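You operate a simulated robot arm through the tools that you are given. There is no shell and no other tool.

The job below is to be done with a simulated robot arm. You get a single attempt, and the scene is never put back.

JOB
Close the three pots and push them back to the rail.
Fine: each lid goes on the pot of its colour.
Where things are to end (x, y in the base frame): yellow pot within 3 cm of [58, 84]; grey pot within 3 cm of [72, 70]; blue pot within 3 cm of [87, 56].

The check looks at the end state, three seconds after you hand in, the way a careful person would. Anything else that was tipped, shoved, dropped, spilled or broken makes it a failure. Lids that push on must go on centred and level and be pressed home; caps that screw on are set level and turned clockwise until they are tight.

ROBOT AND FRAMES
A 7-joint arm with a three-finger gripper, fixed in place. Base frame: the origin is at the foot of the arm, x ahead of it, y to its left, z up; the work surface is at about z = 85. Lengths are in cm, angles in rad, forces in N, time in s.
Its first joint turns from -2.897 to 2.897 rad. Payload 2.69 kg.
The TCP is the grasp point between the finger pads, 3 cm short of the fingertips. In the tool frame z runs along the fingers and y along their closing line. Largest opening 12.8 cm; the body of the gripper starts 11.7 cm behind the TCP.
Orientation is that of the tool frame in the base frame, as a unit quaternion [x, y, z, w]. With the fingers straight down and closing along the base's y, the tool's x points along the base's -x, its y along +y and its z along -z.

CONTROLS
- The arm moves only by the tool jog_arm. Its argument "deltas" is a list of rows, each an object of numbers (a shift or turn left out is 0, a gripper value left out holds the last): "tx", "ty", "tz": the shift along the base's x, y, z in units of 20 mm (1.0 is 20 mm); "rx", "ry", "rz": the turn, a rotation vector about the base's x, y, z in units of 6 degrees (1.0 is 6 degrees); "claw": the closure, from 0 (fully open) to 1 (shut). In form: [{"tx": .., "ty": .., "tz": .., "rx": .., "ry": .., "rz": .., "claw": ..}, ...]. A call has 1 to 20 rows; each row shifts and turns the commanded pose from where the row before left it. A call with a number of a shift or a turn outside -1 to 1 is refused whole. A row lasts 0.2 s, in which the tool goes at most 5 cm and 0.15 rad; a call with a longer step from one row to the next is refused whole, and so is a gripper value outside its range. Where a pose cannot be reached the arm comes as near as it can. A force on the tool above 40 N (or 10 N above the force at the start of the call, whichever is more), or a blocked arm, ends the call early, and 0.2 s more pass. Each finger halts on what it meets, pressing with about 39 N; the grip force reading is that of the motor and also rises with nothing between the fingers. The clock runs only during rows and for 0.2 s after the last one: add rows that do not move to give the fingers time. It gives the time, the measured TCP pose, the force on the tool (base axes), the opening and the grip force at its end, in the units of the frame above (readings bear some noise), with the torque about the TCP (base axes, N m) and any sound that the robot's microphone picked up.
- Cameras (640 x 400 px; columns grow to the right, rows downward): "scene" is fixed at [5.08, 50.14, 140.1]; the picture's right is [0.14, -0.99, 0.00], its down [-0.55, -0.08, -0.83] and it looks along [0.82, 0.12, -0.56] (base axes); focal length 309 px, centre (320, 200). "wrist" rides on the gripper at [5.8, 5.4, -13.1] in the tool frame; the picture's right is [-0.68, 0.74, 0.00], its down [-0.62, -0.57, -0.55] and it looks along [-0.40, -0.37, 0.84] (tool axes); focal length 234 px, centre (320, 200). There is no depth. A picture from a camera that has moved, and an enlarged one, comes with that camera's place and axes in the base frame and with its lens.
- capture(camera): a new picture of that camera. The clock stands still meanwhile.
- slide_trunk(by): slides the trunk up (or, below 0, down) by that many cm; the arm rides with it, the base frame stays. It gives what a move gives, with no picture.
- inspect(camera, box): a new picture of the part [left, top, right, bottom] of that camera's present view, enlarged. The clock stands still meanwhile.
- finish_job(): hands the job in; it is judged then, once.

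Places have to be worked out from the pictures, the camera data and where the tool is seen. Open the gripper and draw the arm clear of the work before you hand the job in, unless the task says otherwise.

The tools are called after "Emit:" as a command line: name --argument value ..., lists and objects as JSON in quotes. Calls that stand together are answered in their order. jog_arm: Moves the arm, as the interface text tells. Its arguments: {"type":"object","properties":{"deltas":{"type":"array"}},"required":["deltas"]} The other tools are called the same way: slide_trunk (by) slides the trunk up or down; capture (camera) takes a picture; inspect (camera, box) takes an enlarged picture of a part of a camera's view; finish_job () hands the job in.

At the start:

```text
t: 0.0
eef_pos: [44.47, 53.73, 121.34]
ee_rot: [0.0, 1.0, -0.001, 0.0]
wrist_force: [-0.5, 0.2, -0.7]
torque: [0.02, 0.03, 0.01]
opening: 12.82
gripper_force: 0.1
trunk travel left (down, up): [-15.0, 20.0]
```

scene: 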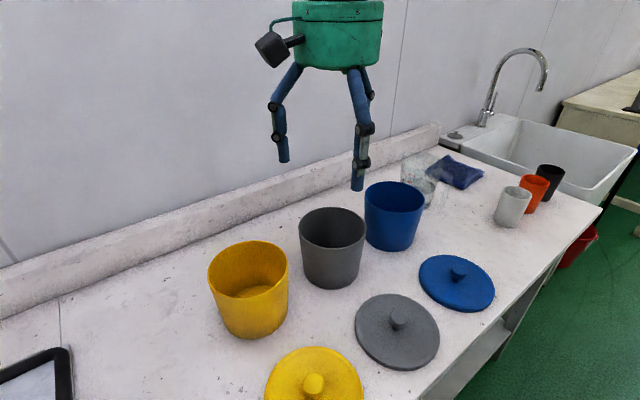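
wrist: 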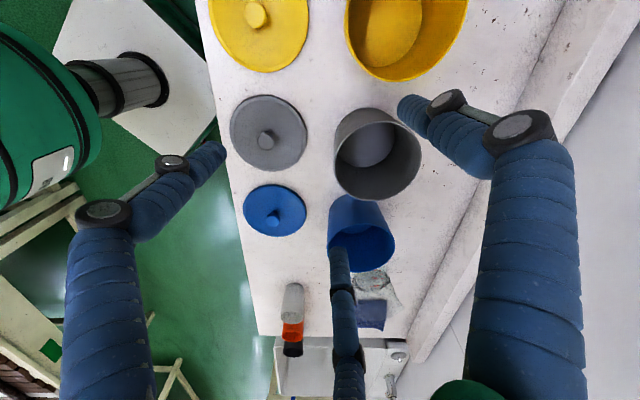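

I'll start with close-up views of the pots and lids, to measure where they are and how the lids are built.

Emit:
inspect --camera "scene" --box '[190, 200, 510, 400]'

Emit:
inspect --camera "scene" --box '[340, 120, 580, 270]'

Emit:
inspect --camera "wrist" --box '[200, 0, 520, 200]'

Emit:
inspect --camera "wrist" --box '[220, 160, 460, 310]'

```text
2.00 times, centred on (350, 300) of scene
camera zoom: at [5.08, 50.14, 140.1], right [0.14, -0.99, 0.0], down [-0.55, -0.08, -0.83], along [0.82, 0.12, -0.56], focal length 617 px, centre (260, 0)
```

zoom: 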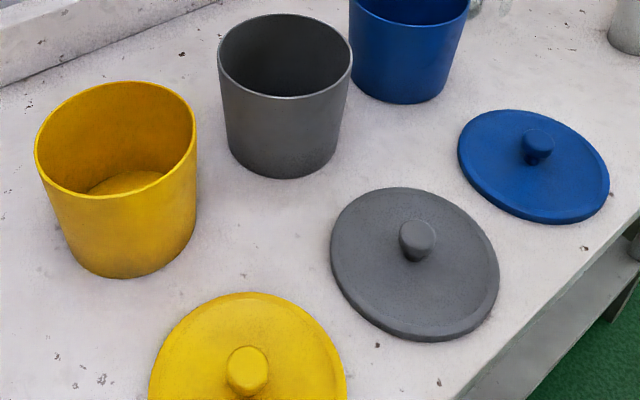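

```text
2.67 times, centred on (460, 195) of scene
camera zoom: at [5.08, 50.14, 140.1], right [0.14, -0.99, 0.0], down [-0.55, -0.08, -0.83], along [0.82, 0.12, -0.56], focal length 823 px, centre (-53, 213)
```

zoom: 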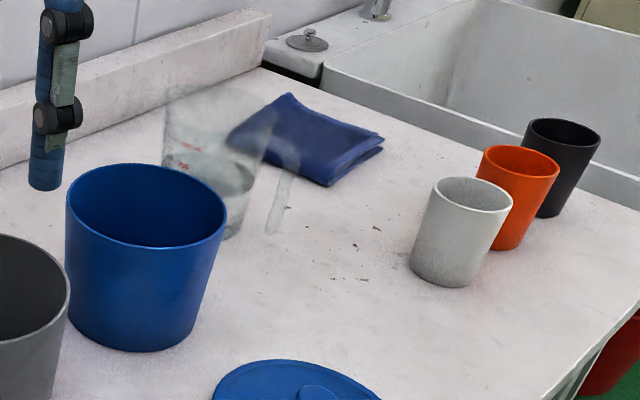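

```text
2.00 times, centred on (360, 100) of wrist
camera zoom: at [38.84, 59.18, 134.32], right [0.68, 0.74, 0.0], down [0.62, -0.57, 0.55], along [0.4, -0.37, -0.84], focal length 468 px, centre (240, 400)
```

zoom: 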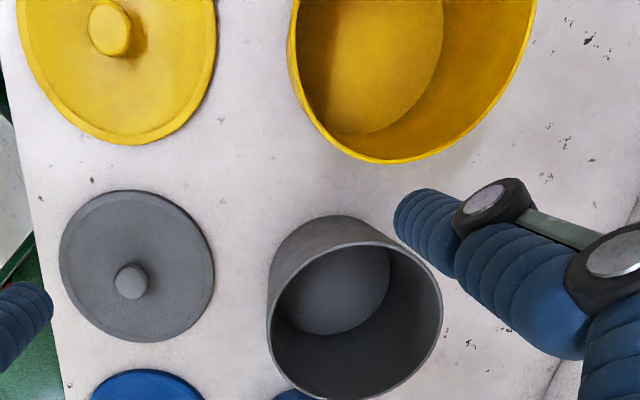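

```text
2.67 times, centred on (340, 235) of wrist
camera zoom: at [38.84, 59.18, 134.32], right [0.68, 0.74, 0.0], down [0.62, -0.57, 0.55], along [0.4, -0.37, -0.84], focal length 624 px, centre (267, 107)
```

zoom: 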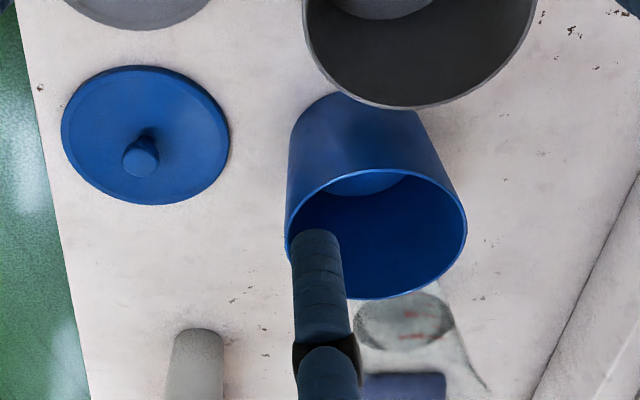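

The pictures seem to show a hand with three finger-like digits, which doesn't match the two-finger description. I'll close the gripper in free air, high above the table, and look at how it really moves.

Emit:
jog_arm --deltas '[{"claw": 0.6}, {"claw": 0.6}, {"claw": 0.6}, {"claw": 0.6}]'

Emit:
capture --camera "wrist"

Emit:
capture --camera "scene"

```text
t: 1.0
eef_pos: [44.54, 53.64, 121.28]
ee_rot: [0.0, 1.0, 0.0, -0.001]
wrist_force: [-0.1, 0.2, 0.1]
torque: [0.0, 0.0, 0.03]
opening: 5.13
gripper_force: 0.1
trunk travel left (down, up): [-15.0, 20.0]
```

```text
taken
camera wrist: at [38.84, 59.18, 134.32], right [0.68, 0.74, 0.0], down [0.62, -0.57, 0.55], along [0.4, -0.37, -0.84], focal length 234 px, centre (320, 200)
```

wrist: 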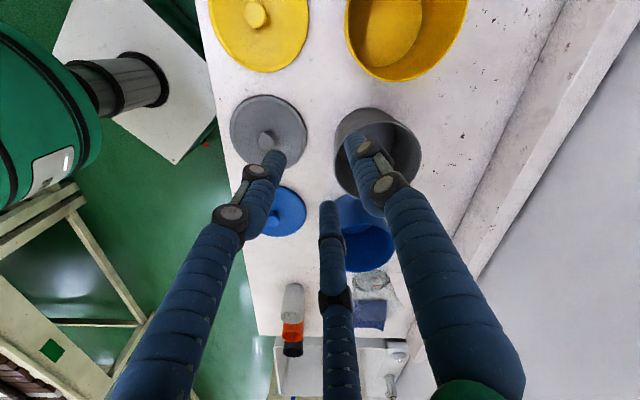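

```text
taken
```

scene: 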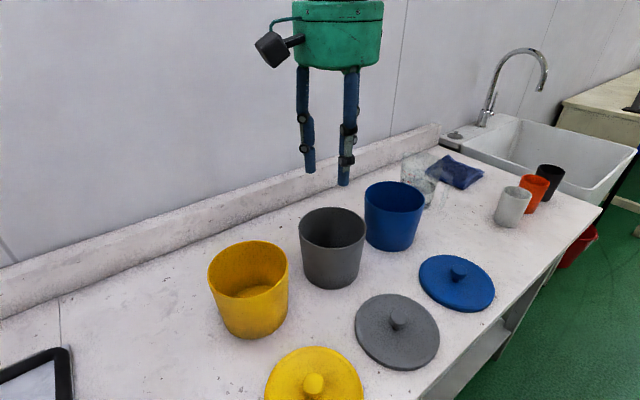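

The hand really has three fingers that close toward the TCP, so it will centre itself on the round knobs. By my estimate the lids are at about [29,54.7] yellow, [42.6,40.9] grey and [56.6,27.1] blue, and the pots at about [42.5,69.5], [57,54.8] and [71,39.5]. I'll move above the grey lid with the fingers fully open for a closer measurement.

Emit:
jog_arm --deltas '[{"tx": -0.136, "ty": -0.907, "tz": -0.9, "claw": 0}, {"tx": -0.136, "ty": -0.907, "tz": -0.9}, {"tx": -0.136, "ty": -0.907, "tz": -0.9}, {"tx": -0.136, "ty": -0.907, "tz": -0.9}, {"tx": -0.136, "ty": -0.907, "tz": -0.9}, {"tx": -0.136, "ty": -0.907, "tz": -0.9}, {"tx": -0.136, "ty": -0.907, "tz": -0.6}, {}, {}]'

Emit:
capture --camera "wrist"

Emit:
inspect --camera "wrist" --box '[240, 40, 400, 190]'

Emit:
capture --camera "scene"

```text
t: 3.0
eef_pos: [42.52, 40.82, 109.48]
ee_rot: [0.0, 1.0, -0.001, 0.0]
wrist_force: [-0.7, -0.7, 0.1]
torque: [0.01, -0.02, 0.03]
opening: 12.81
gripper_force: 0.1
trunk travel left (down, up): [-15.0, 20.0]
```

```text
taken
camera wrist: at [36.81, 46.35, 122.41], right [0.68, 0.74, 0.0], down [0.62, -0.57, 0.55], along [0.4, -0.37, -0.84], focal length 234 px, centre (320, 200)
```

wrist: 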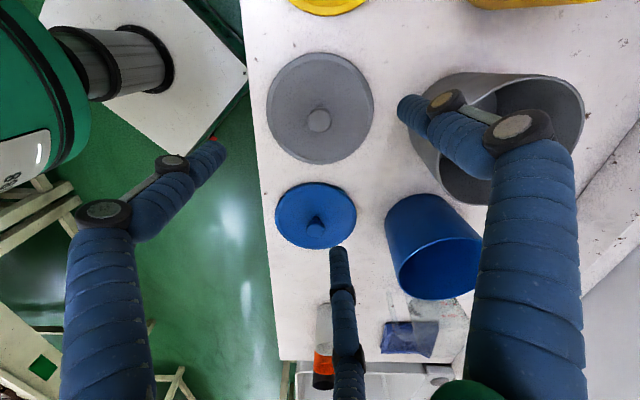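

```text
2.67 times, centred on (320, 115) of wrist
camera zoom: at [36.81, 46.35, 122.41], right [0.68, 0.74, 0.0], down [0.62, -0.57, 0.55], along [0.4, -0.37, -0.84], focal length 624 px, centre (320, 427)
```

zoom: 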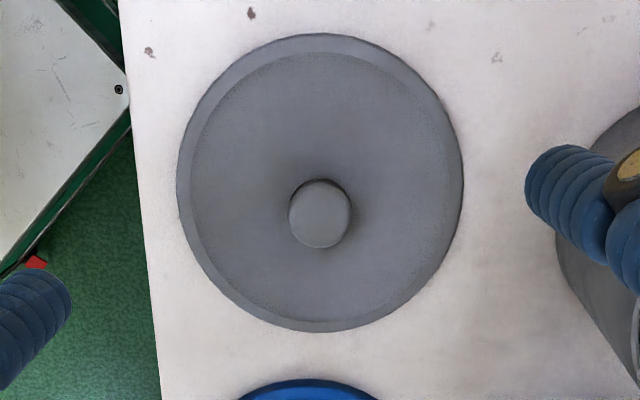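

```text
taken
```

scene: 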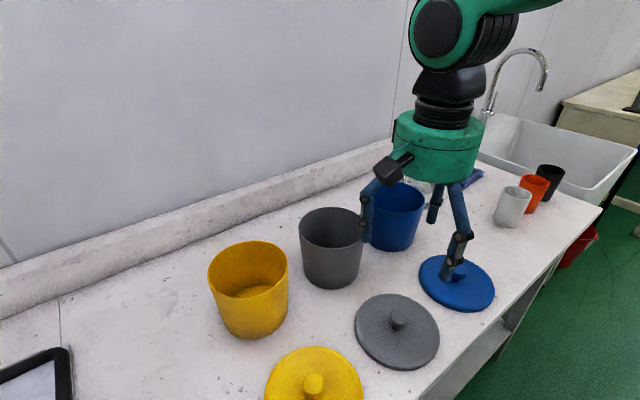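

The grey knob measures about [42.85,40.7] with its top near z≈89.5, and the lid is about 16 cm across. Next I want a closer look at the knob's shape and at the pot rims.

Emit:
inspect --camera "scene" --box '[350, 285, 446, 375]'

Emit:
inspect --camera "scene" --box '[200, 200, 380, 345]'

```text
4.44 times, centred on (398, 330) of scene
camera zoom: at [5.08, 50.14, 140.1], right [0.14, -0.99, 0.0], down [-0.55, -0.08, -0.83], along [0.82, 0.12, -0.56], focal length 1372 px, centre (-27, -378)
```

zoom: 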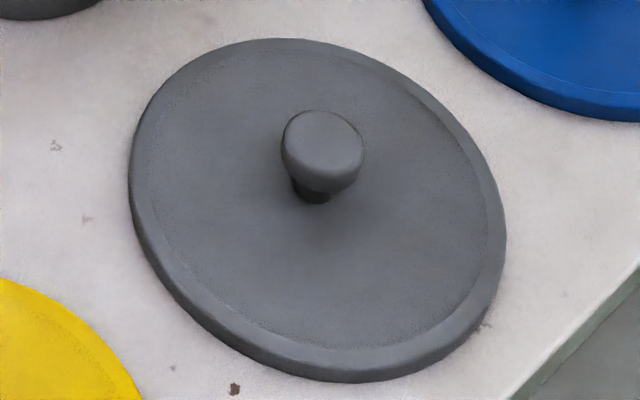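

```text
2.76 times, centred on (290, 272) of scene
camera zoom: at [5.08, 50.14, 140.1], right [0.14, -0.99, 0.0], down [-0.55, -0.08, -0.83], along [0.82, 0.12, -0.56], focal length 852 px, centre (403, 0)
```

zoom: 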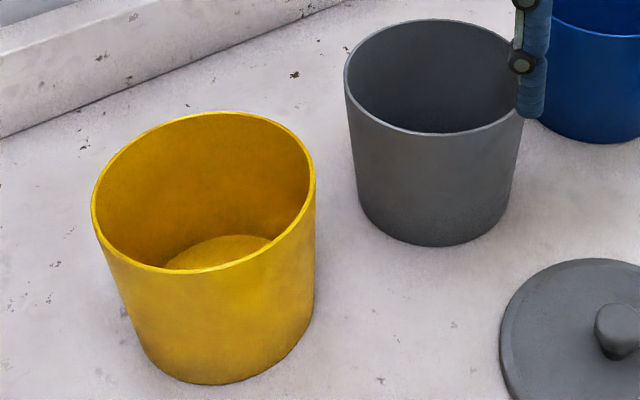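

The knob is mushroom-shaped, with a head about 3.5 cm wide. I'll shift slightly to centre over it, half close the fingers and come down to z≈93.

Emit:
jog_arm --deltas '[{"tx": 0.17, "ty": -0.07, "tz": -0.8, "claw": 0.4}, {"tz": -1}, {"tz": -1}, {"tz": -1}, {"tz": -1}, {"tz": -1}, {"tz": -1}, {"tz": -0.8}, {"tz": -0.6}, {}, {}]'

Emit:
capture --camera "wrist"

Emit:
inspect --camera "scene" --box '[330, 230, 490, 380]'

```text
t: 5.4
eef_pos: [43.04, 40.68, 93.09]
ee_rot: [0.0, 1.0, 0.0, 0.0]
wrist_force: [0.3, 0.2, 0.1]
torque: [0.01, 0.0, -0.03]
opening: 7.7
gripper_force: 0.1
trunk travel left (down, up): [-15.0, 20.0]
```

```text
taken
camera wrist: at [37.32, 46.27, 106.13], right [0.68, 0.74, 0.0], down [0.62, -0.57, 0.55], along [0.4, -0.37, -0.84], focal length 234 px, centre (320, 200)
```

wrist: 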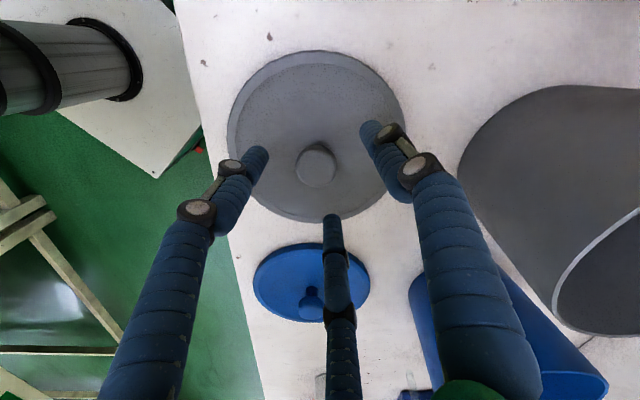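

```text
2.67 times, centred on (410, 305) of scene
camera zoom: at [5.08, 50.14, 140.1], right [0.14, -0.99, 0.0], down [-0.55, -0.08, -0.83], along [0.82, 0.12, -0.56], focal length 823 px, centre (80, -80)
```

zoom: 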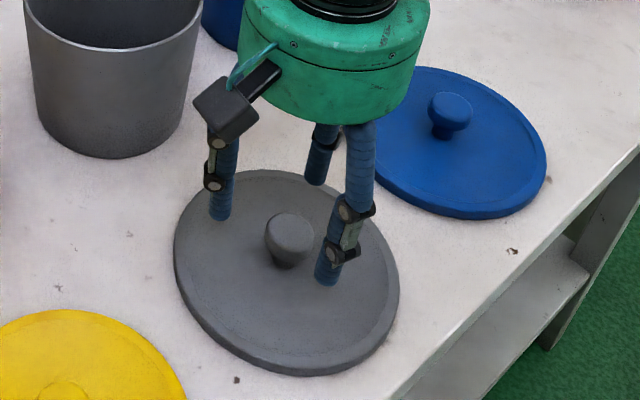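

The three fingers surround the knob, which sits about 0.3 cm toward −x of the hand's centre. I'll correct that, come down so the fingertips are just above the lid, and close.

Emit:
jog_arm --deltas '[{"tx": -0.14, "tz": -0.5, "claw": 0.4}, {"tz": -0.5}, {"tz": -0.3}, {"tz": -0.2}, {"claw": 1}, {"claw": 1}, {"claw": 1}, {"claw": 1}]'

Emit:
capture --camera "wrist"

Emit:
inspect --camera "scene" --box '[330, 230, 490, 380]'

```text
t: 7.2
eef_pos: [42.77, 40.78, 89.92]
ee_rot: [0.0, 1.0, -0.001, 0.0]
wrist_force: [-0.3, -0.2, 0.1]
torque: [0.05, -0.06, -0.01]
opening: 3.34
gripper_force: 39.4
trunk travel left (down, up): [-15.0, 20.0]
```

```text
taken
camera wrist: at [37.06, 46.29, 102.95], right [0.68, 0.74, 0.0], down [0.62, -0.57, 0.55], along [0.4, -0.37, -0.84], focal length 234 px, centre (320, 200)
```

wrist: 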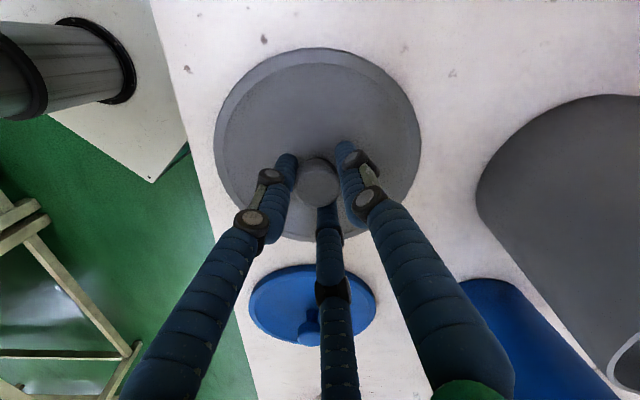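

```text
2.67 times, centred on (410, 305) of scene
camera zoom: at [5.08, 50.14, 140.1], right [0.14, -0.99, 0.0], down [-0.55, -0.08, -0.83], along [0.82, 0.12, -0.56], focal length 823 px, centre (80, -80)
```

zoom: 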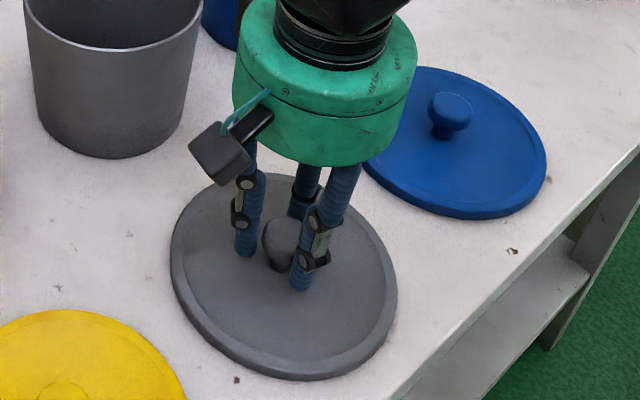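

The grip on the grey knob is firm (opening 3.34), so the lid's centre is now at the TCP. Before lifting I'll measure the pot rims closely with the scene camera.

Emit:
inspect --camera "scene" --box '[285, 195, 381, 295]'

Emit:
inspect --camera "scene" --box '[200, 230, 300, 345]'

Emit:
inspect --camera "scene" --box '[350, 165, 446, 260]'

```text
4.00 times, centred on (333, 245) of scene
camera zoom: at [5.08, 50.14, 140.1], right [0.14, -0.99, 0.0], down [-0.55, -0.08, -0.83], along [0.82, 0.12, -0.56], focal length 1235 px, centre (268, 20)
```

zoom: 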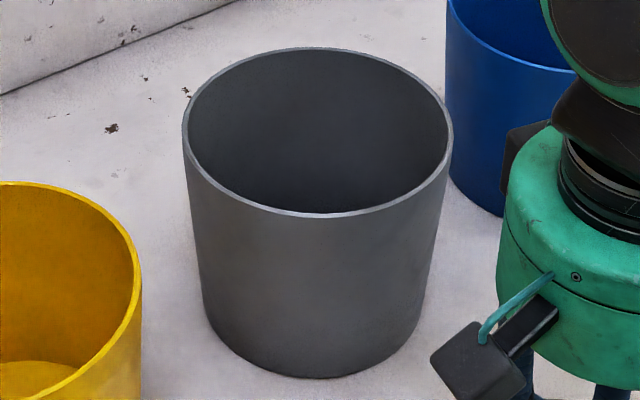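

```text
3.48 times, centred on (250, 288) of scene
camera zoom: at [5.08, 50.14, 140.1], right [0.14, -0.99, 0.0], down [-0.55, -0.08, -0.83], along [0.82, 0.12, -0.56], focal length 1074 px, centre (564, -104)
```

zoom: 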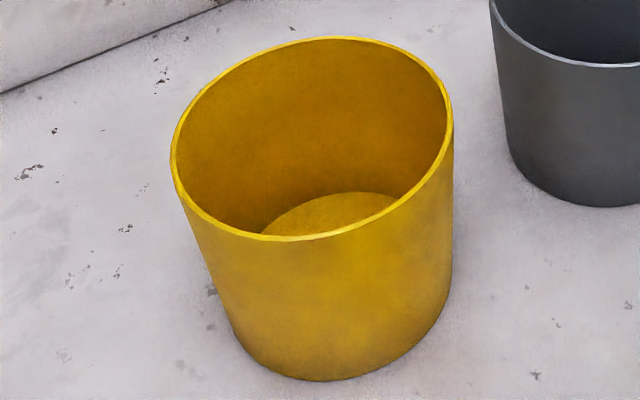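

```text
4.21 times, centred on (398, 212) of scene
camera zoom: at [5.08, 50.14, 140.1], right [0.14, -0.99, 0.0], down [-0.55, -0.08, -0.83], along [0.82, 0.12, -0.56], focal length 1300 px, centre (-8, 147)
```

zoom: 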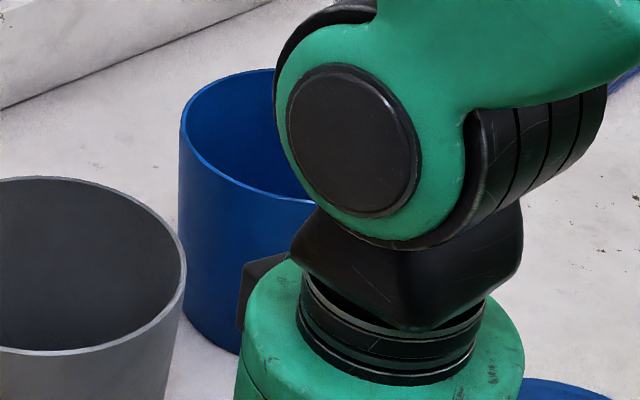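

The scene view puts the grey rim centre near [57.5,54.9] at z≈97.8, while the earlier wrist view gave [57.6,55.2]. That difference is too large to seat a lid on, so I'll let go of the knob for now and measure the pot from right above with open fingers.

Emit:
jog_arm --deltas '[{"claw": 0.4}, {"claw": 0.4}, {"tz": 1}, {"tz": 1}, {"tz": 1, "claw": 0}, {"tx": 0.673, "ty": 0.645, "tz": 1}, {"tx": 0.673, "ty": 0.645, "tz": 1}, {"tx": 0.673, "ty": 0.645, "tz": 1}, {"tx": 0.673, "ty": 0.645, "tz": 1}, {"tx": 0.673, "ty": 0.645, "tz": 1}, {"tx": 0.673, "ty": 0.645, "tz": 1}, {"tx": 0.673, "ty": 0.645, "tz": 1}, {"tx": 0.673, "ty": 0.645, "tz": 1}, {"tx": 0.673, "ty": 0.645, "tz": 1}, {"tx": 0.673, "ty": 0.645, "tz": 1}, {"tx": 0.673, "ty": 0.645, "tz": 1}, {}, {}]'

Emit:
capture --camera "wrist"

Emit:
inspect --camera "wrist" --box '[240, 40, 400, 190]'

Emit:
inspect --camera "scene" --box '[330, 270, 490, 380]'

```text
t: 11.0
eef_pos: [57.57, 55.06, 117.85]
ee_rot: [0.0, 1.0, 0.0, 0.0]
wrist_force: [-0.9, 0.8, 0.4]
torque: [0.01, 0.0, -0.01]
opening: 12.77
gripper_force: 0.0
trunk travel left (down, up): [-15.0, 20.0]
```

```text
taken
camera wrist: at [51.83, 60.54, 130.88], right [0.68, 0.74, 0.0], down [0.62, -0.57, 0.55], along [0.4, -0.37, -0.84], focal length 234 px, centre (320, 200)
```

wrist: 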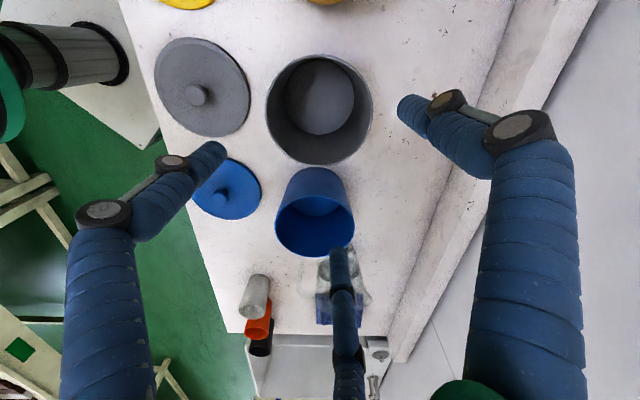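

```text
2.67 times, centred on (320, 115) of wrist
camera zoom: at [51.83, 60.54, 130.88], right [0.68, 0.74, 0.0], down [0.62, -0.57, 0.55], along [0.4, -0.37, -0.84], focal length 624 px, centre (320, 427)
```

zoom: 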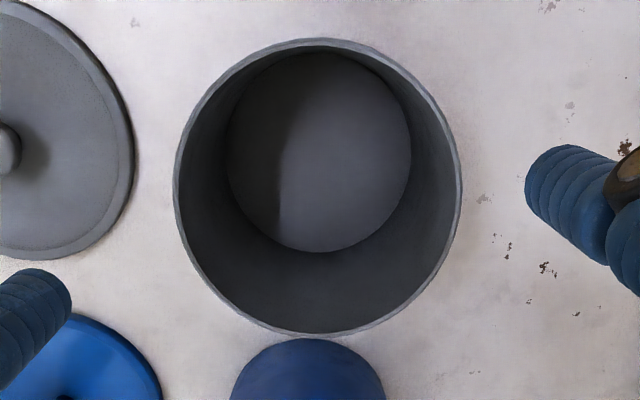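

```text
3.64 times, centred on (410, 325) of scene
camera zoom: at [5.08, 50.14, 140.1], right [0.14, -0.99, 0.0], down [-0.55, -0.08, -0.83], along [0.82, 0.12, -0.56], focal length 1122 px, centre (-7, -254)
```

zoom: 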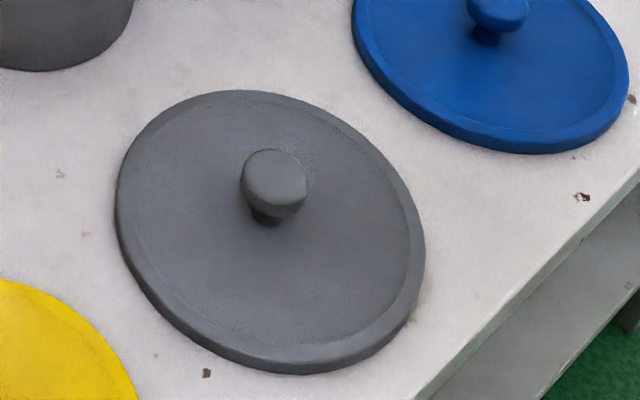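

From directly above, the rim's ellipse puts the grey pot at [57.5,55.15]. The same method located the lid to within about 0.05 cm, so I trust it. I'll measure the yellow pot the same way.

Emit:
jog_arm --deltas '[{"tx": -0.942, "ty": 0.89}, {"tx": -0.942, "ty": 0.89}, {"tx": -0.942, "ty": 0.89}, {"tx": -0.942, "ty": 0.89}, {"tx": -0.942, "ty": 0.89}, {"tx": -0.942, "ty": 0.89}, {"tx": -0.942, "ty": 0.89}, {"tx": -0.942, "ty": 0.89}, {}, {}]'

Emit:
capture --camera "wrist"

Emit:
inspect --camera "wrist" --box '[240, 40, 400, 190]'

```text
t: 13.2
eef_pos: [42.57, 69.23, 117.64]
ee_rot: [0.0, 1.0, -0.001, 0.001]
wrist_force: [-0.2, 0.9, 0.6]
torque: [0.01, 0.03, -0.01]
opening: 12.78
gripper_force: 0.0
trunk travel left (down, up): [-15.0, 20.0]
```

```text
taken
camera wrist: at [36.86, 74.86, 130.71], right [0.68, 0.74, 0.0], down [0.62, -0.57, 0.55], along [0.4, -0.37, -0.84], focal length 234 px, centre (320, 200)
```

wrist: 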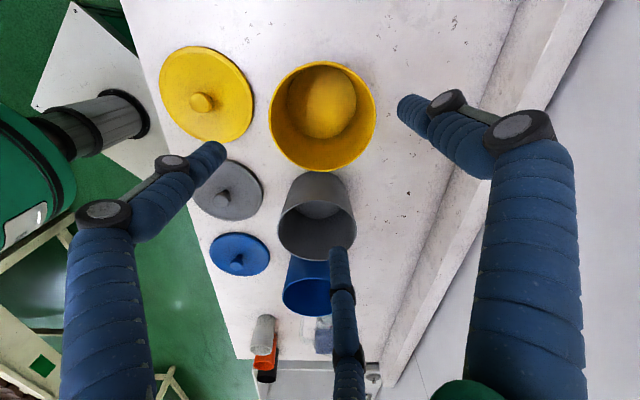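

```text
2.67 times, centred on (320, 115) of wrist
camera zoom: at [36.86, 74.86, 130.71], right [0.68, 0.74, 0.0], down [0.62, -0.57, 0.55], along [0.4, -0.37, -0.84], focal length 624 px, centre (320, 427)
```

zoom: 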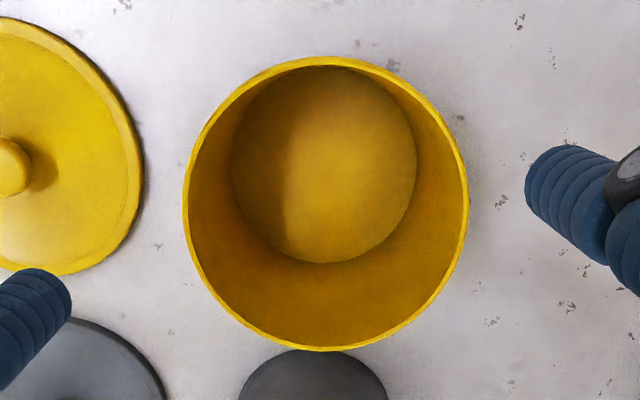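

The yellow rim centre measures [43.45,69.15]. I'll fly over the blue pot and measure it the same way.

Emit:
jog_arm --deltas '[{"tx": 0.947, "ty": -0.99}, {"tx": 0.947, "ty": -0.99}, {"tx": 0.947, "ty": -0.99}, {"tx": 0.947, "ty": -0.99}, {"tx": 0.947, "ty": -0.99}, {"tx": 0.947, "ty": -0.99}, {"tx": 0.947, "ty": -0.99}, {"tx": 0.947, "ty": -0.99}, {"tx": 0.947, "ty": -0.99}, {"tx": 0.947, "ty": -0.99}, {"tx": 0.947, "ty": -0.99}, {"tx": 0.947, "ty": -0.99}, {"tx": 0.947, "ty": -0.99}, {"tx": 0.947, "ty": -0.99}, {"tx": 0.947, "ty": -0.99}, {}, {}]'

Emit:
capture --camera "wrist"

Emit:
inspect --camera "wrist" --box '[240, 40, 400, 190]'

```text
t: 16.8
eef_pos: [70.87, 39.66, 117.86]
ee_rot: [0.0, 1.0, 0.0, 0.0]
wrist_force: [-0.4, 0.1, 0.5]
torque: [0.0, -0.02, -0.01]
opening: 12.81
gripper_force: 0.1
trunk travel left (down, up): [-15.0, 20.0]
```

```text
taken
camera wrist: at [65.21, 45.16, 130.9], right [0.68, 0.74, 0.0], down [0.62, -0.57, 0.55], along [0.4, -0.37, -0.84], focal length 234 px, centre (320, 200)
```

wrist: 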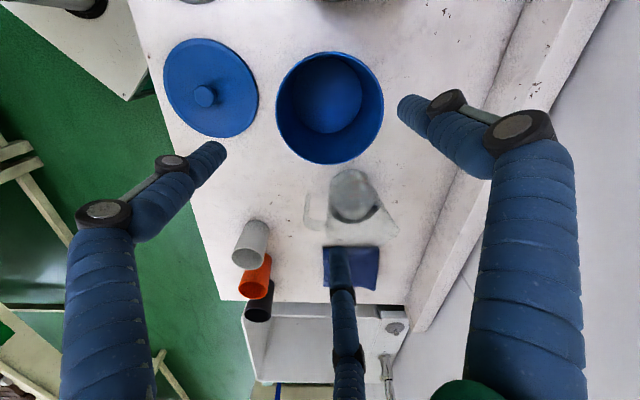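

```text
2.67 times, centred on (320, 115) of wrist
camera zoom: at [65.21, 45.16, 130.9], right [0.68, 0.74, 0.0], down [0.62, -0.57, 0.55], along [0.4, -0.37, -0.84], focal length 624 px, centre (320, 427)
```

zoom: 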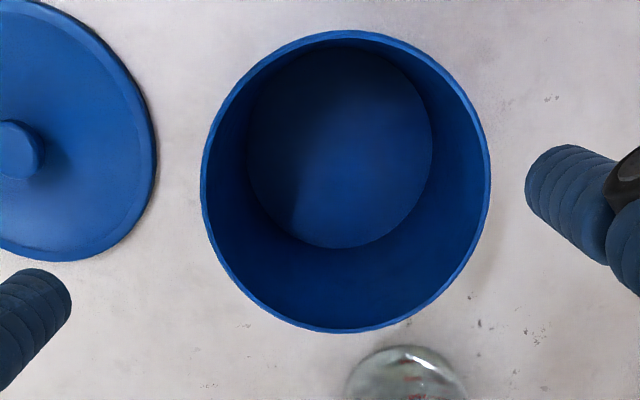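

The blue rim centre is [71.75,40.9], and the rail runs along x+y≈152, which agrees with the targets. The glass jug near [92,31] is well off every path. I'll start with the blue lid and move over it.

Emit:
jog_arm --deltas '[{"tx": -0.893, "ty": -0.78, "tz": -0.52}, {"tx": -0.893, "ty": -0.78, "tz": -0.52}, {"tx": -0.893, "ty": -0.78, "tz": -0.52}, {"tx": -0.893, "ty": -0.78, "tz": -0.52}, {"tx": -0.893, "ty": -0.78, "tz": -0.52}, {"tx": -0.893, "ty": -0.78, "tz": -0.52}, {"tx": -0.893, "ty": -0.78, "tz": -0.52}, {"tx": -0.893, "ty": -0.78, "tz": -0.52}, {}, {}]'

Emit:
capture --camera "wrist"

Emit:
inspect --camera "wrist" --box '[240, 40, 400, 190]'

```text
t: 19.0
eef_pos: [56.41, 27.32, 109.67]
ee_rot: [0.0, 1.0, -0.001, 0.0]
wrist_force: [0.1, -0.2, -0.1]
torque: [-0.01, 0.02, -0.03]
opening: 12.83
gripper_force: 0.0
trunk travel left (down, up): [-15.0, 20.0]
```

```text
taken
camera wrist: at [50.69, 32.83, 122.77], right [0.68, 0.74, 0.0], down [0.62, -0.57, 0.55], along [0.4, -0.37, -0.84], focal length 234 px, centre (320, 200)
```

wrist: 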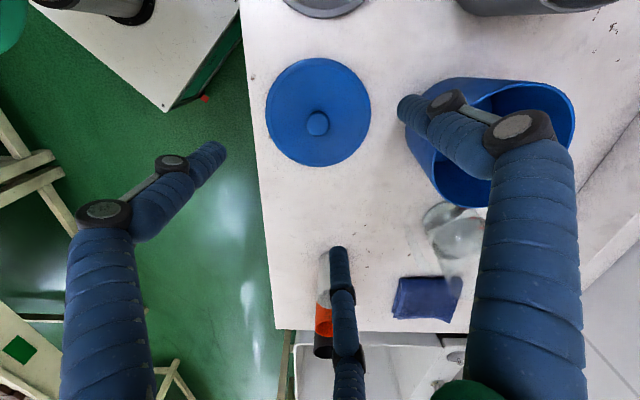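

```text
2.67 times, centred on (320, 115) of wrist
camera zoom: at [50.69, 32.83, 122.77], right [0.68, 0.74, 0.0], down [0.62, -0.57, 0.55], along [0.4, -0.37, -0.84], focal length 624 px, centre (320, 427)
```

zoom: 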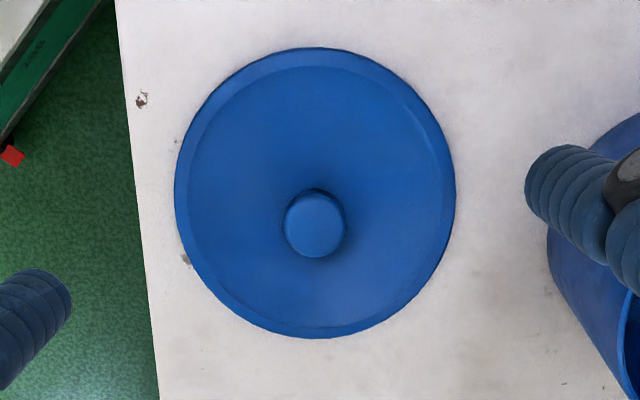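

The blue lid and its knob agree at [57.1,26.5]. I'll shift by (+0.71,−0.79), come down to z≈90, close, and check the grip.

Emit:
jog_arm --deltas '[{"tx": 0.18, "ty": -0.2, "tz": -0.6, "claw": 0.4}, {"tx": 0.175, "ty": -0.195, "tz": -1}, {"tz": -1}, {"tz": -1}, {"tz": -1}, {"tz": -1}, {"tz": -1}, {"tz": -1}, {"tz": -1}, {"tz": -0.7}, {"tz": -0.4}, {"tz": -0.15}, {}, {"claw": 1}, {"claw": 1}, {"claw": 1}, {"claw": 1}]'

Emit:
capture --camera "wrist"

Emit:
inspect --camera "scene" --box '[400, 200, 520, 320]'

```text
t: 22.6
eef_pos: [57.17, 26.49, 89.95]
ee_rot: [0.0, 1.0, 0.0, 0.0]
wrist_force: [-0.1, 0.3, -0.6]
torque: [-0.02, -0.02, 0.0]
opening: 3.3
gripper_force: 38.8
trunk travel left (down, up): [-15.0, 20.0]
```

```text
taken
camera wrist: at [51.51, 31.9, 102.92], right [0.68, 0.74, 0.0], down [0.62, -0.57, 0.55], along [0.4, -0.37, -0.84], focal length 234 px, centre (320, 200)
```

wrist: 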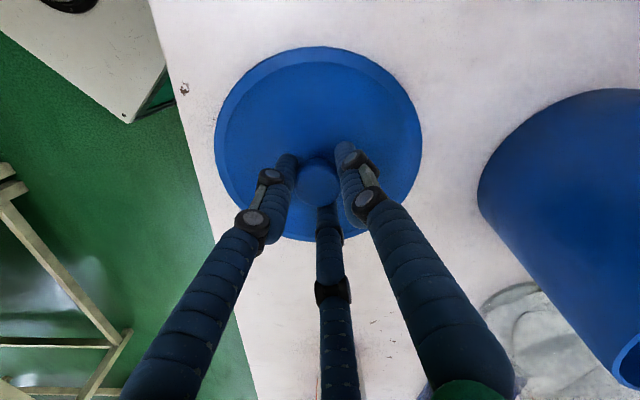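

```text
3.33 times, centred on (460, 260) of scene
camera zoom: at [5.08, 50.14, 140.1], right [0.14, -0.99, 0.0], down [-0.55, -0.08, -0.83], along [0.82, 0.12, -0.56], focal length 1029 px, centre (-147, 0)
```

zoom: 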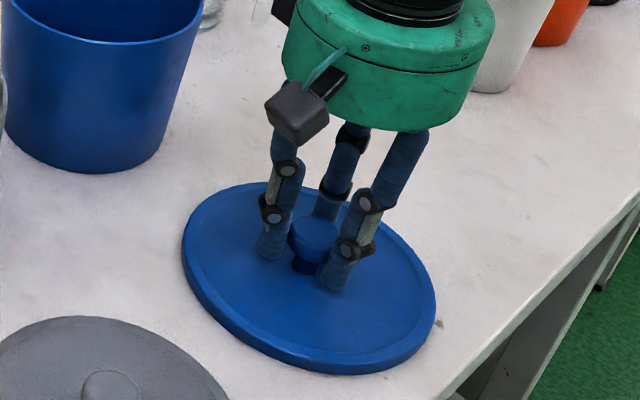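

The blue knob is gripped (opening 3.3, 39 N). I'll lift straight up and check that the lid hangs level.

Emit:
jog_arm --deltas '[{"tz": 0.3}, {"tz": 0.5}, {"tz": 0.8}, {"tz": 1}, {"tz": 1}, {"tz": 1}, {"tz": 1}, {"tz": 1}, {"tz": 1}, {"tz": 0.9}, {"tz": 0.5}, {}, {}]'

Emit:
capture --camera "scene"

Emit:
capture --camera "wrist"

```text
t: 25.4
eef_pos: [57.3, 26.39, 107.9]
ee_rot: [0.0, 1.0, -0.001, 0.0]
wrist_force: [-0.5, 0.0, -1.1]
torque: [0.01, 0.03, 0.01]
opening: 3.16
gripper_force: 39.2
trunk travel left (down, up): [-15.0, 20.0]
```

```text
taken
```

scene: 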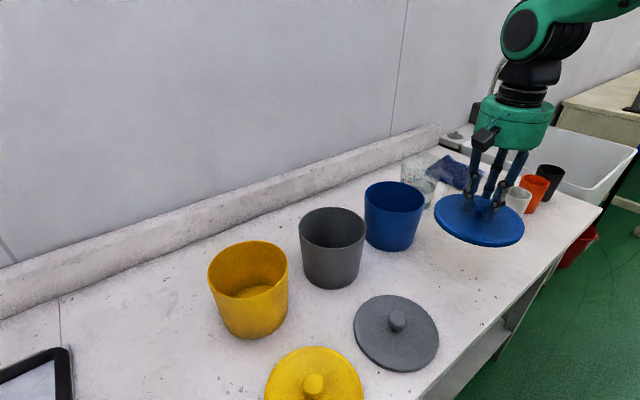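

```text
taken
camera wrist: at [51.56, 31.79, 120.95], right [0.68, 0.74, 0.0], down [0.62, -0.57, 0.55], along [0.4, -0.37, -0.84], focal length 234 px, centre (320, 200)
```

wrist: 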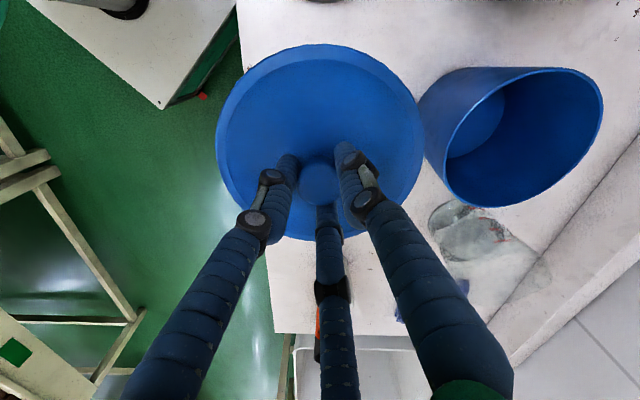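

The lid is level and held well. I'll carry it over the blue pot at [71.76,40.92] with 5 cm of clearance.

Emit:
jog_arm --deltas '[{"tx": 0.45, "ty": 0.46}, {"tx": 0.905, "ty": 0.916}, {"tx": 0.905, "ty": 0.916}, {"tx": 0.905, "ty": 0.916}, {"tx": 0.905, "ty": 0.916}, {"tx": 0.905, "ty": 0.916}, {"tx": 0.905, "ty": 0.916}, {"tx": 0.905, "ty": 0.916}, {"tx": 0.455, "ty": 0.456}, {}, {}]'

Emit:
capture --camera "wrist"

Emit:
inspect --camera "scene" --box '[340, 140, 460, 260]'

```text
t: 27.8
eef_pos: [71.66, 40.94, 107.89]
ee_rot: [0.0, 1.0, 0.0, -0.001]
wrist_force: [-0.3, 0.6, -0.9]
torque: [0.03, -0.01, 0.01]
opening: 3.15
gripper_force: 38.8
trunk travel left (down, up): [-15.0, 20.0]
```

```text
taken
camera wrist: at [65.93, 46.41, 120.97], right [0.68, 0.74, 0.0], down [0.62, -0.57, 0.55], along [0.4, -0.37, -0.84], focal length 234 px, centre (320, 200)
```

wrist: 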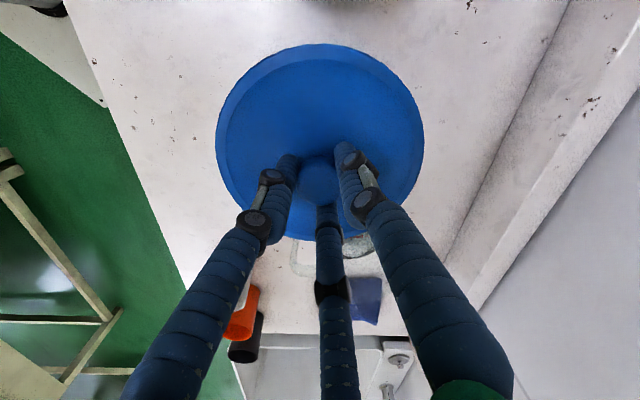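

```text
3.33 times, centred on (400, 200) of scene
camera zoom: at [5.08, 50.14, 140.1], right [0.14, -0.99, 0.0], down [-0.55, -0.08, -0.83], along [0.82, 0.12, -0.56], focal length 1029 px, centre (53, 200)
```

zoom: 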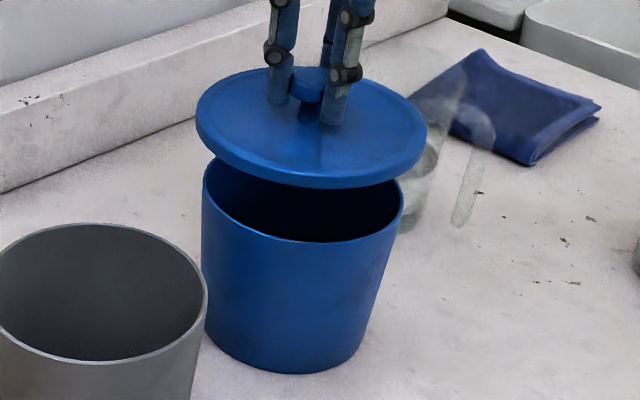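

The lid hangs over the pot. I'll zoom in further to compare the edges of the lid and the rim.

Emit:
inspect --camera "scene" --box '[355, 155, 475, 230]'

Emit:
inspect --camera "scene" --box '[392, 160, 472, 210]'

Emit:
inspect --camera "scene" --box '[390, 180, 470, 230]'

Emit:
inspect --camera "scene" --box '[350, 160, 414, 200]'

```text
5.33 times, centred on (415, 192) of scene
camera zoom: at [5.08, 50.14, 140.1], right [0.14, -0.99, 0.0], down [-0.55, -0.08, -0.83], along [0.82, 0.12, -0.56], focal length 1646 px, centre (-187, 240)
```

zoom: 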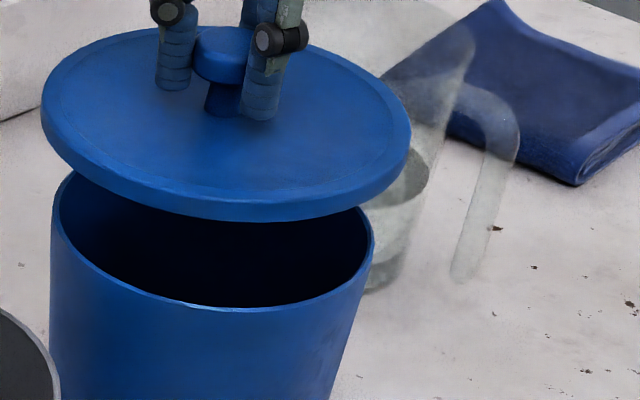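

```text
8.00 times, centred on (432, 185) of scene
camera zoom: at [5.08, 50.14, 140.1], right [0.14, -0.99, 0.0], down [-0.55, -0.08, -0.83], along [0.82, 0.12, -0.56], focal length 2469 px, centre (-576, 320)
```

zoom: 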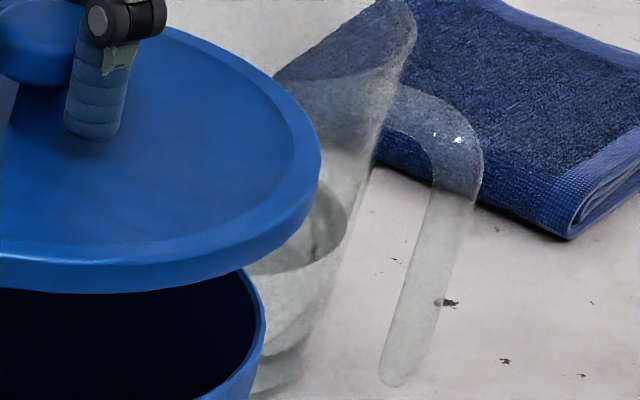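

```text
8.00 times, centred on (430, 205) of scene
camera zoom: at [5.08, 50.14, 140.1], right [0.14, -0.99, 0.0], down [-0.55, -0.08, -0.83], along [0.82, 0.12, -0.56], focal length 2469 px, centre (-560, 160)
```

zoom: 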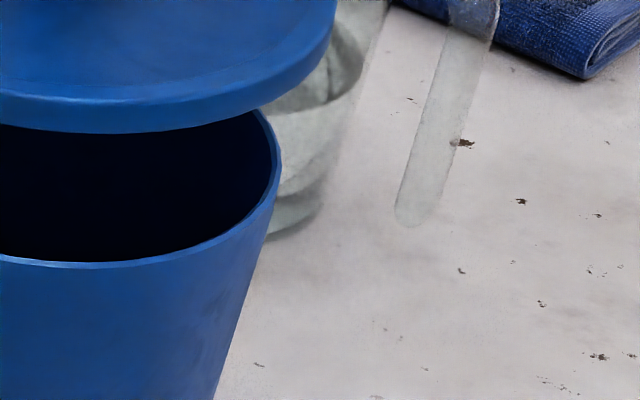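

```text
10.00 times, centred on (382, 180) of scene
camera zoom: at [5.08, 50.14, 140.1], right [0.14, -0.99, 0.0], down [-0.55, -0.08, -0.83], along [0.82, 0.12, -0.56], focal length 3086 px, centre (-300, 400)
```

zoom: 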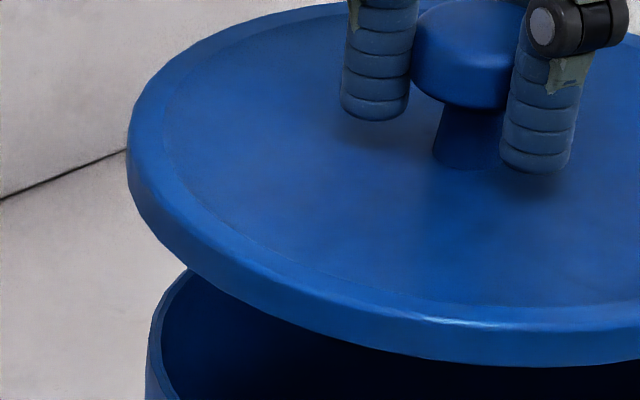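

By the scene view the lid sits about 0.3 cm toward +y of where the rim needs it, so I need to know exactly how the lid sits in the hand. I'll measure that with an enlarged wrist view.

Emit:
inspect --camera "wrist" --box '[200, 30, 440, 180]'

Emit:
inspect --camera "wrist" --box '[200, 110, 440, 260]'

```text
2.67 times, centred on (320, 105) of wrist
camera zoom: at [65.93, 46.41, 120.97], right [0.68, 0.74, 0.0], down [0.62, -0.57, 0.55], along [0.4, -0.37, -0.84], focal length 624 px, centre (320, 453)
```

zoom: 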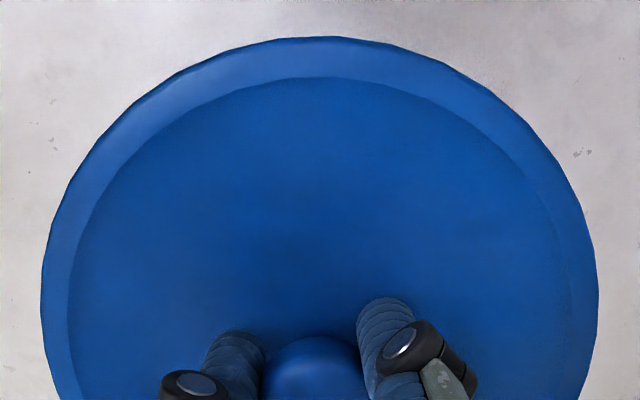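

```text
2.67 times, centred on (320, 185) of wrist
camera zoom: at [65.93, 46.41, 120.97], right [0.68, 0.74, 0.0], down [0.62, -0.57, 0.55], along [0.4, -0.37, -0.84], focal length 624 px, centre (320, 240)
```

zoom: 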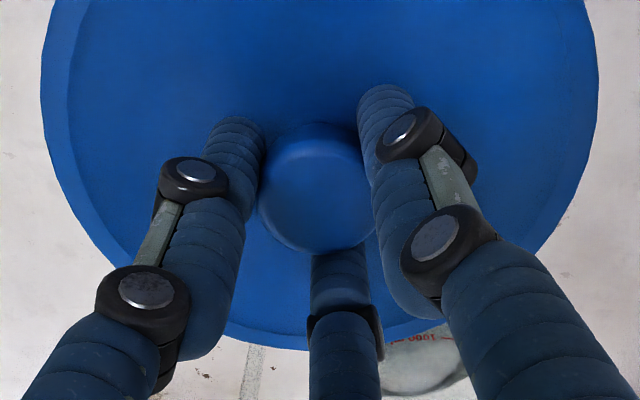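

Both cameras agree: the held lid sits about 0.25–0.3 cm toward +y of the pot centre, because the real grasp centre is slightly off the nominal TCP. I'll shift (+0.14,−0.26) and lower to about 1 cm above the rim.

Emit:
jog_arm --deltas '[{"tx": 0.07, "ty": -0.13}, {"tz": -0.5}, {"tz": -0.5}, {"tz": -0.5}, {"tz": -0.4}, {}, {}]'

Emit:
inspect --camera "scene" --box '[355, 165, 475, 240]'

Emit:
inspect --camera "scene" --box '[392, 170, 472, 220]'

Emit:
inspect --camera "scene" --box '[350, 175, 414, 215]'

Emit:
inspect --camera "wrist" --box '[200, 30, 440, 180]'

```text
t: 29.4
eef_pos: [71.87, 40.68, 104.18]
ee_rot: [0.0, 1.0, 0.0, 0.0]
wrist_force: [-0.7, -0.1, -0.7]
torque: [0.0, 0.03, -0.01]
opening: 3.13
gripper_force: 39.4
trunk travel left (down, up): [-15.0, 20.0]
```

```text
5.33 times, centred on (415, 202) of scene
camera zoom: at [5.08, 50.14, 140.1], right [0.14, -0.99, 0.0], down [-0.55, -0.08, -0.83], along [0.82, 0.12, -0.56], focal length 1646 px, centre (-187, 187)
```

zoom: 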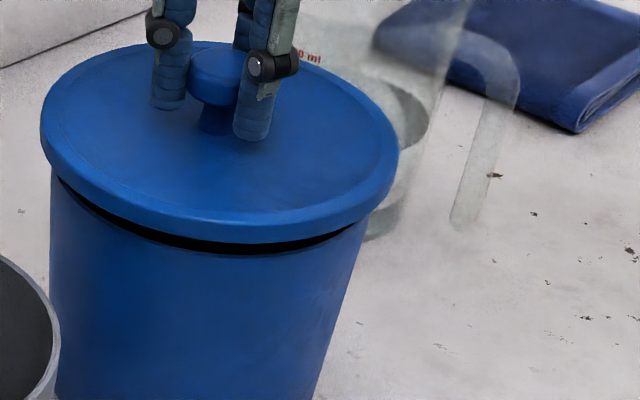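

```text
8.00 times, centred on (432, 195) of scene
camera zoom: at [5.08, 50.14, 140.1], right [0.14, -0.99, 0.0], down [-0.55, -0.08, -0.83], along [0.82, 0.12, -0.56], focal length 2469 px, centre (-576, 240)
```

zoom: 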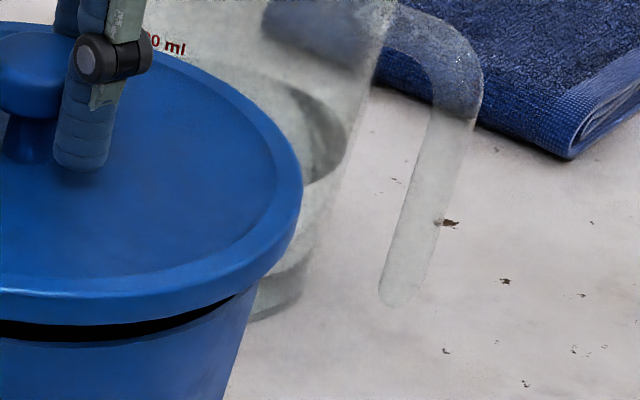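

```text
10.00 times, centred on (382, 195) of scene
camera zoom: at [5.08, 50.14, 140.1], right [0.14, -0.99, 0.0], down [-0.55, -0.08, -0.83], along [0.82, 0.12, -0.56], focal length 3086 px, centre (-300, 250)
```

zoom: 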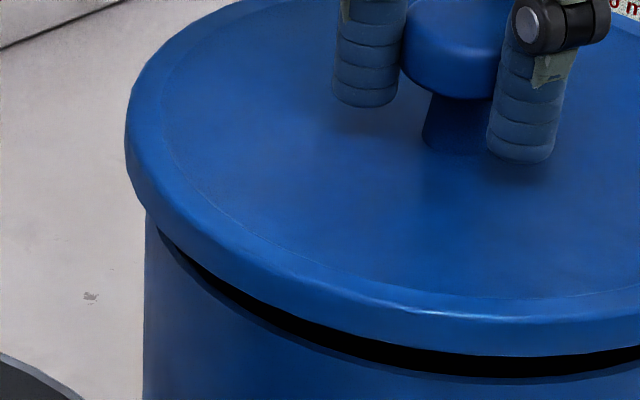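

```text
2.67 times, centred on (320, 105) of wrist
camera zoom: at [66.07, 46.16, 117.12], right [0.68, 0.74, 0.0], down [0.62, -0.57, 0.55], along [0.4, -0.37, -0.84], focal length 624 px, centre (320, 453)
```

zoom: 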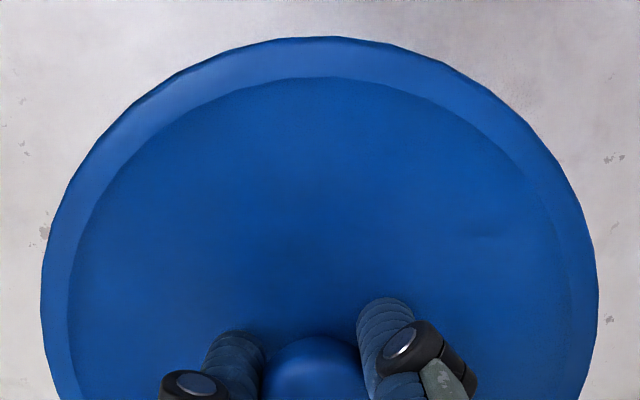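

The lid is now within about 0.05 cm of the rim centre sideways and agrees in depth. I'll lower in 2 mm steps and watch the force.

Emit:
jog_arm --deltas '[{"tz": -0.1}, {"tz": -0.1}, {"tz": -0.1}, {"tz": -0.1}, {"tz": -0.1}, {}]'

Emit:
inspect --camera "scene" --box '[355, 165, 475, 240]'

```text
t: 30.8
eef_pos: [71.84, 40.53, 103.03]
ee_rot: [0.001, 1.0, 0.0, 0.0]
wrist_force: [0.2, -0.4, -1.2]
torque: [0.01, 0.01, 0.0]
opening: 3.15
gripper_force: 39.3
trunk travel left (down, up): [-15.0, 20.0]
```

```text
5.33 times, centred on (415, 202) of scene
camera zoom: at [5.08, 50.14, 140.1], right [0.14, -0.99, 0.0], down [-0.55, -0.08, -0.83], along [0.82, 0.12, -0.56], focal length 1646 px, centre (-187, 187)
```

zoom: 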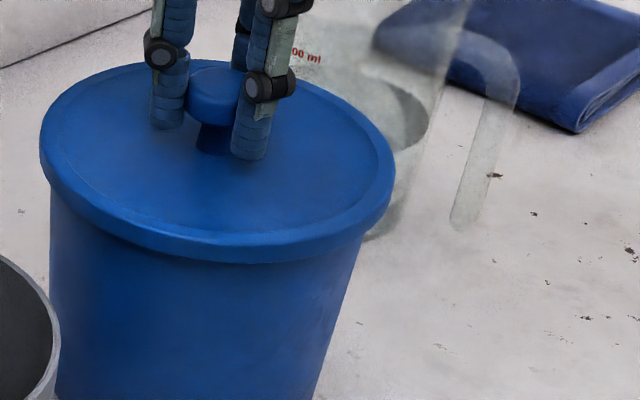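

There's still no contact, with the lid's lower edge right at rim height. I'll keep going down in 1 mm steps.

Emit:
jog_arm --deltas '[{"tz": -0.05}, {"tz": -0.05}, {"tz": -0.05}, {"tz": -0.05}, {"tz": -0.05}, {"tz": -0.05}]'

Emit:
inspect --camera "scene" --box '[355, 165, 475, 240]'

```text
t: 32.2
eef_pos: [72.0, 40.69, 102.45]
ee_rot: [0.001, 1.0, 0.0, 0.0]
wrist_force: [0.0, -0.6, -1.3]
torque: [-0.02, -0.02, 0.02]
opening: 3.15
gripper_force: 39.0
trunk travel left (down, up): [-15.0, 20.0]
```

```text
5.33 times, centred on (415, 202) of scene
camera zoom: at [5.08, 50.14, 140.1], right [0.14, -0.99, 0.0], down [-0.55, -0.08, -0.83], along [0.82, 0.12, -0.56], focal length 1646 px, centre (-187, 187)
```

zoom: 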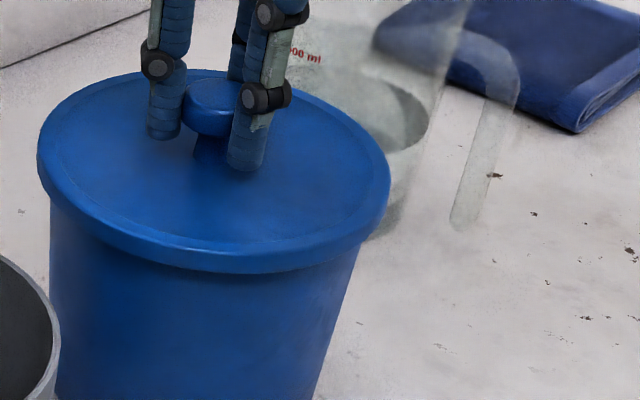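

Still no contact force, so the skirt seems to be sliding over the rim cleanly. I'll carry on until I feel resistance.

Emit:
jog_arm --deltas '[{"tz": -0.05}, {"tz": -0.05}, {"tz": -0.05}, {"tz": -0.05}, {"tz": -0.05}, {"tz": -0.05}]'

Emit:
inspect --camera "scene" --box '[355, 165, 475, 240]'

```text
t: 33.6
eef_pos: [71.99, 40.73, 102.29]
ee_rot: [0.0, 1.0, 0.0, 0.001]
wrist_force: [-10.0, -9.4, 33.4]
torque: [-0.11, 0.42, 0.07]
opening: 3.2
gripper_force: 38.5
trunk travel left (down, up): [-15.0, 20.0]
heard: snap
```

```text
5.33 times, centred on (415, 202) of scene
camera zoom: at [5.08, 50.14, 140.1], right [0.14, -0.99, 0.0], down [-0.55, -0.08, -0.83], along [0.82, 0.12, -0.56], focal length 1646 px, centre (-187, 187)
```

zoom: 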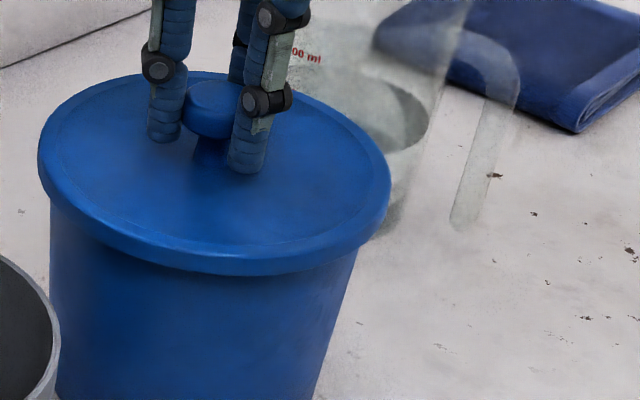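

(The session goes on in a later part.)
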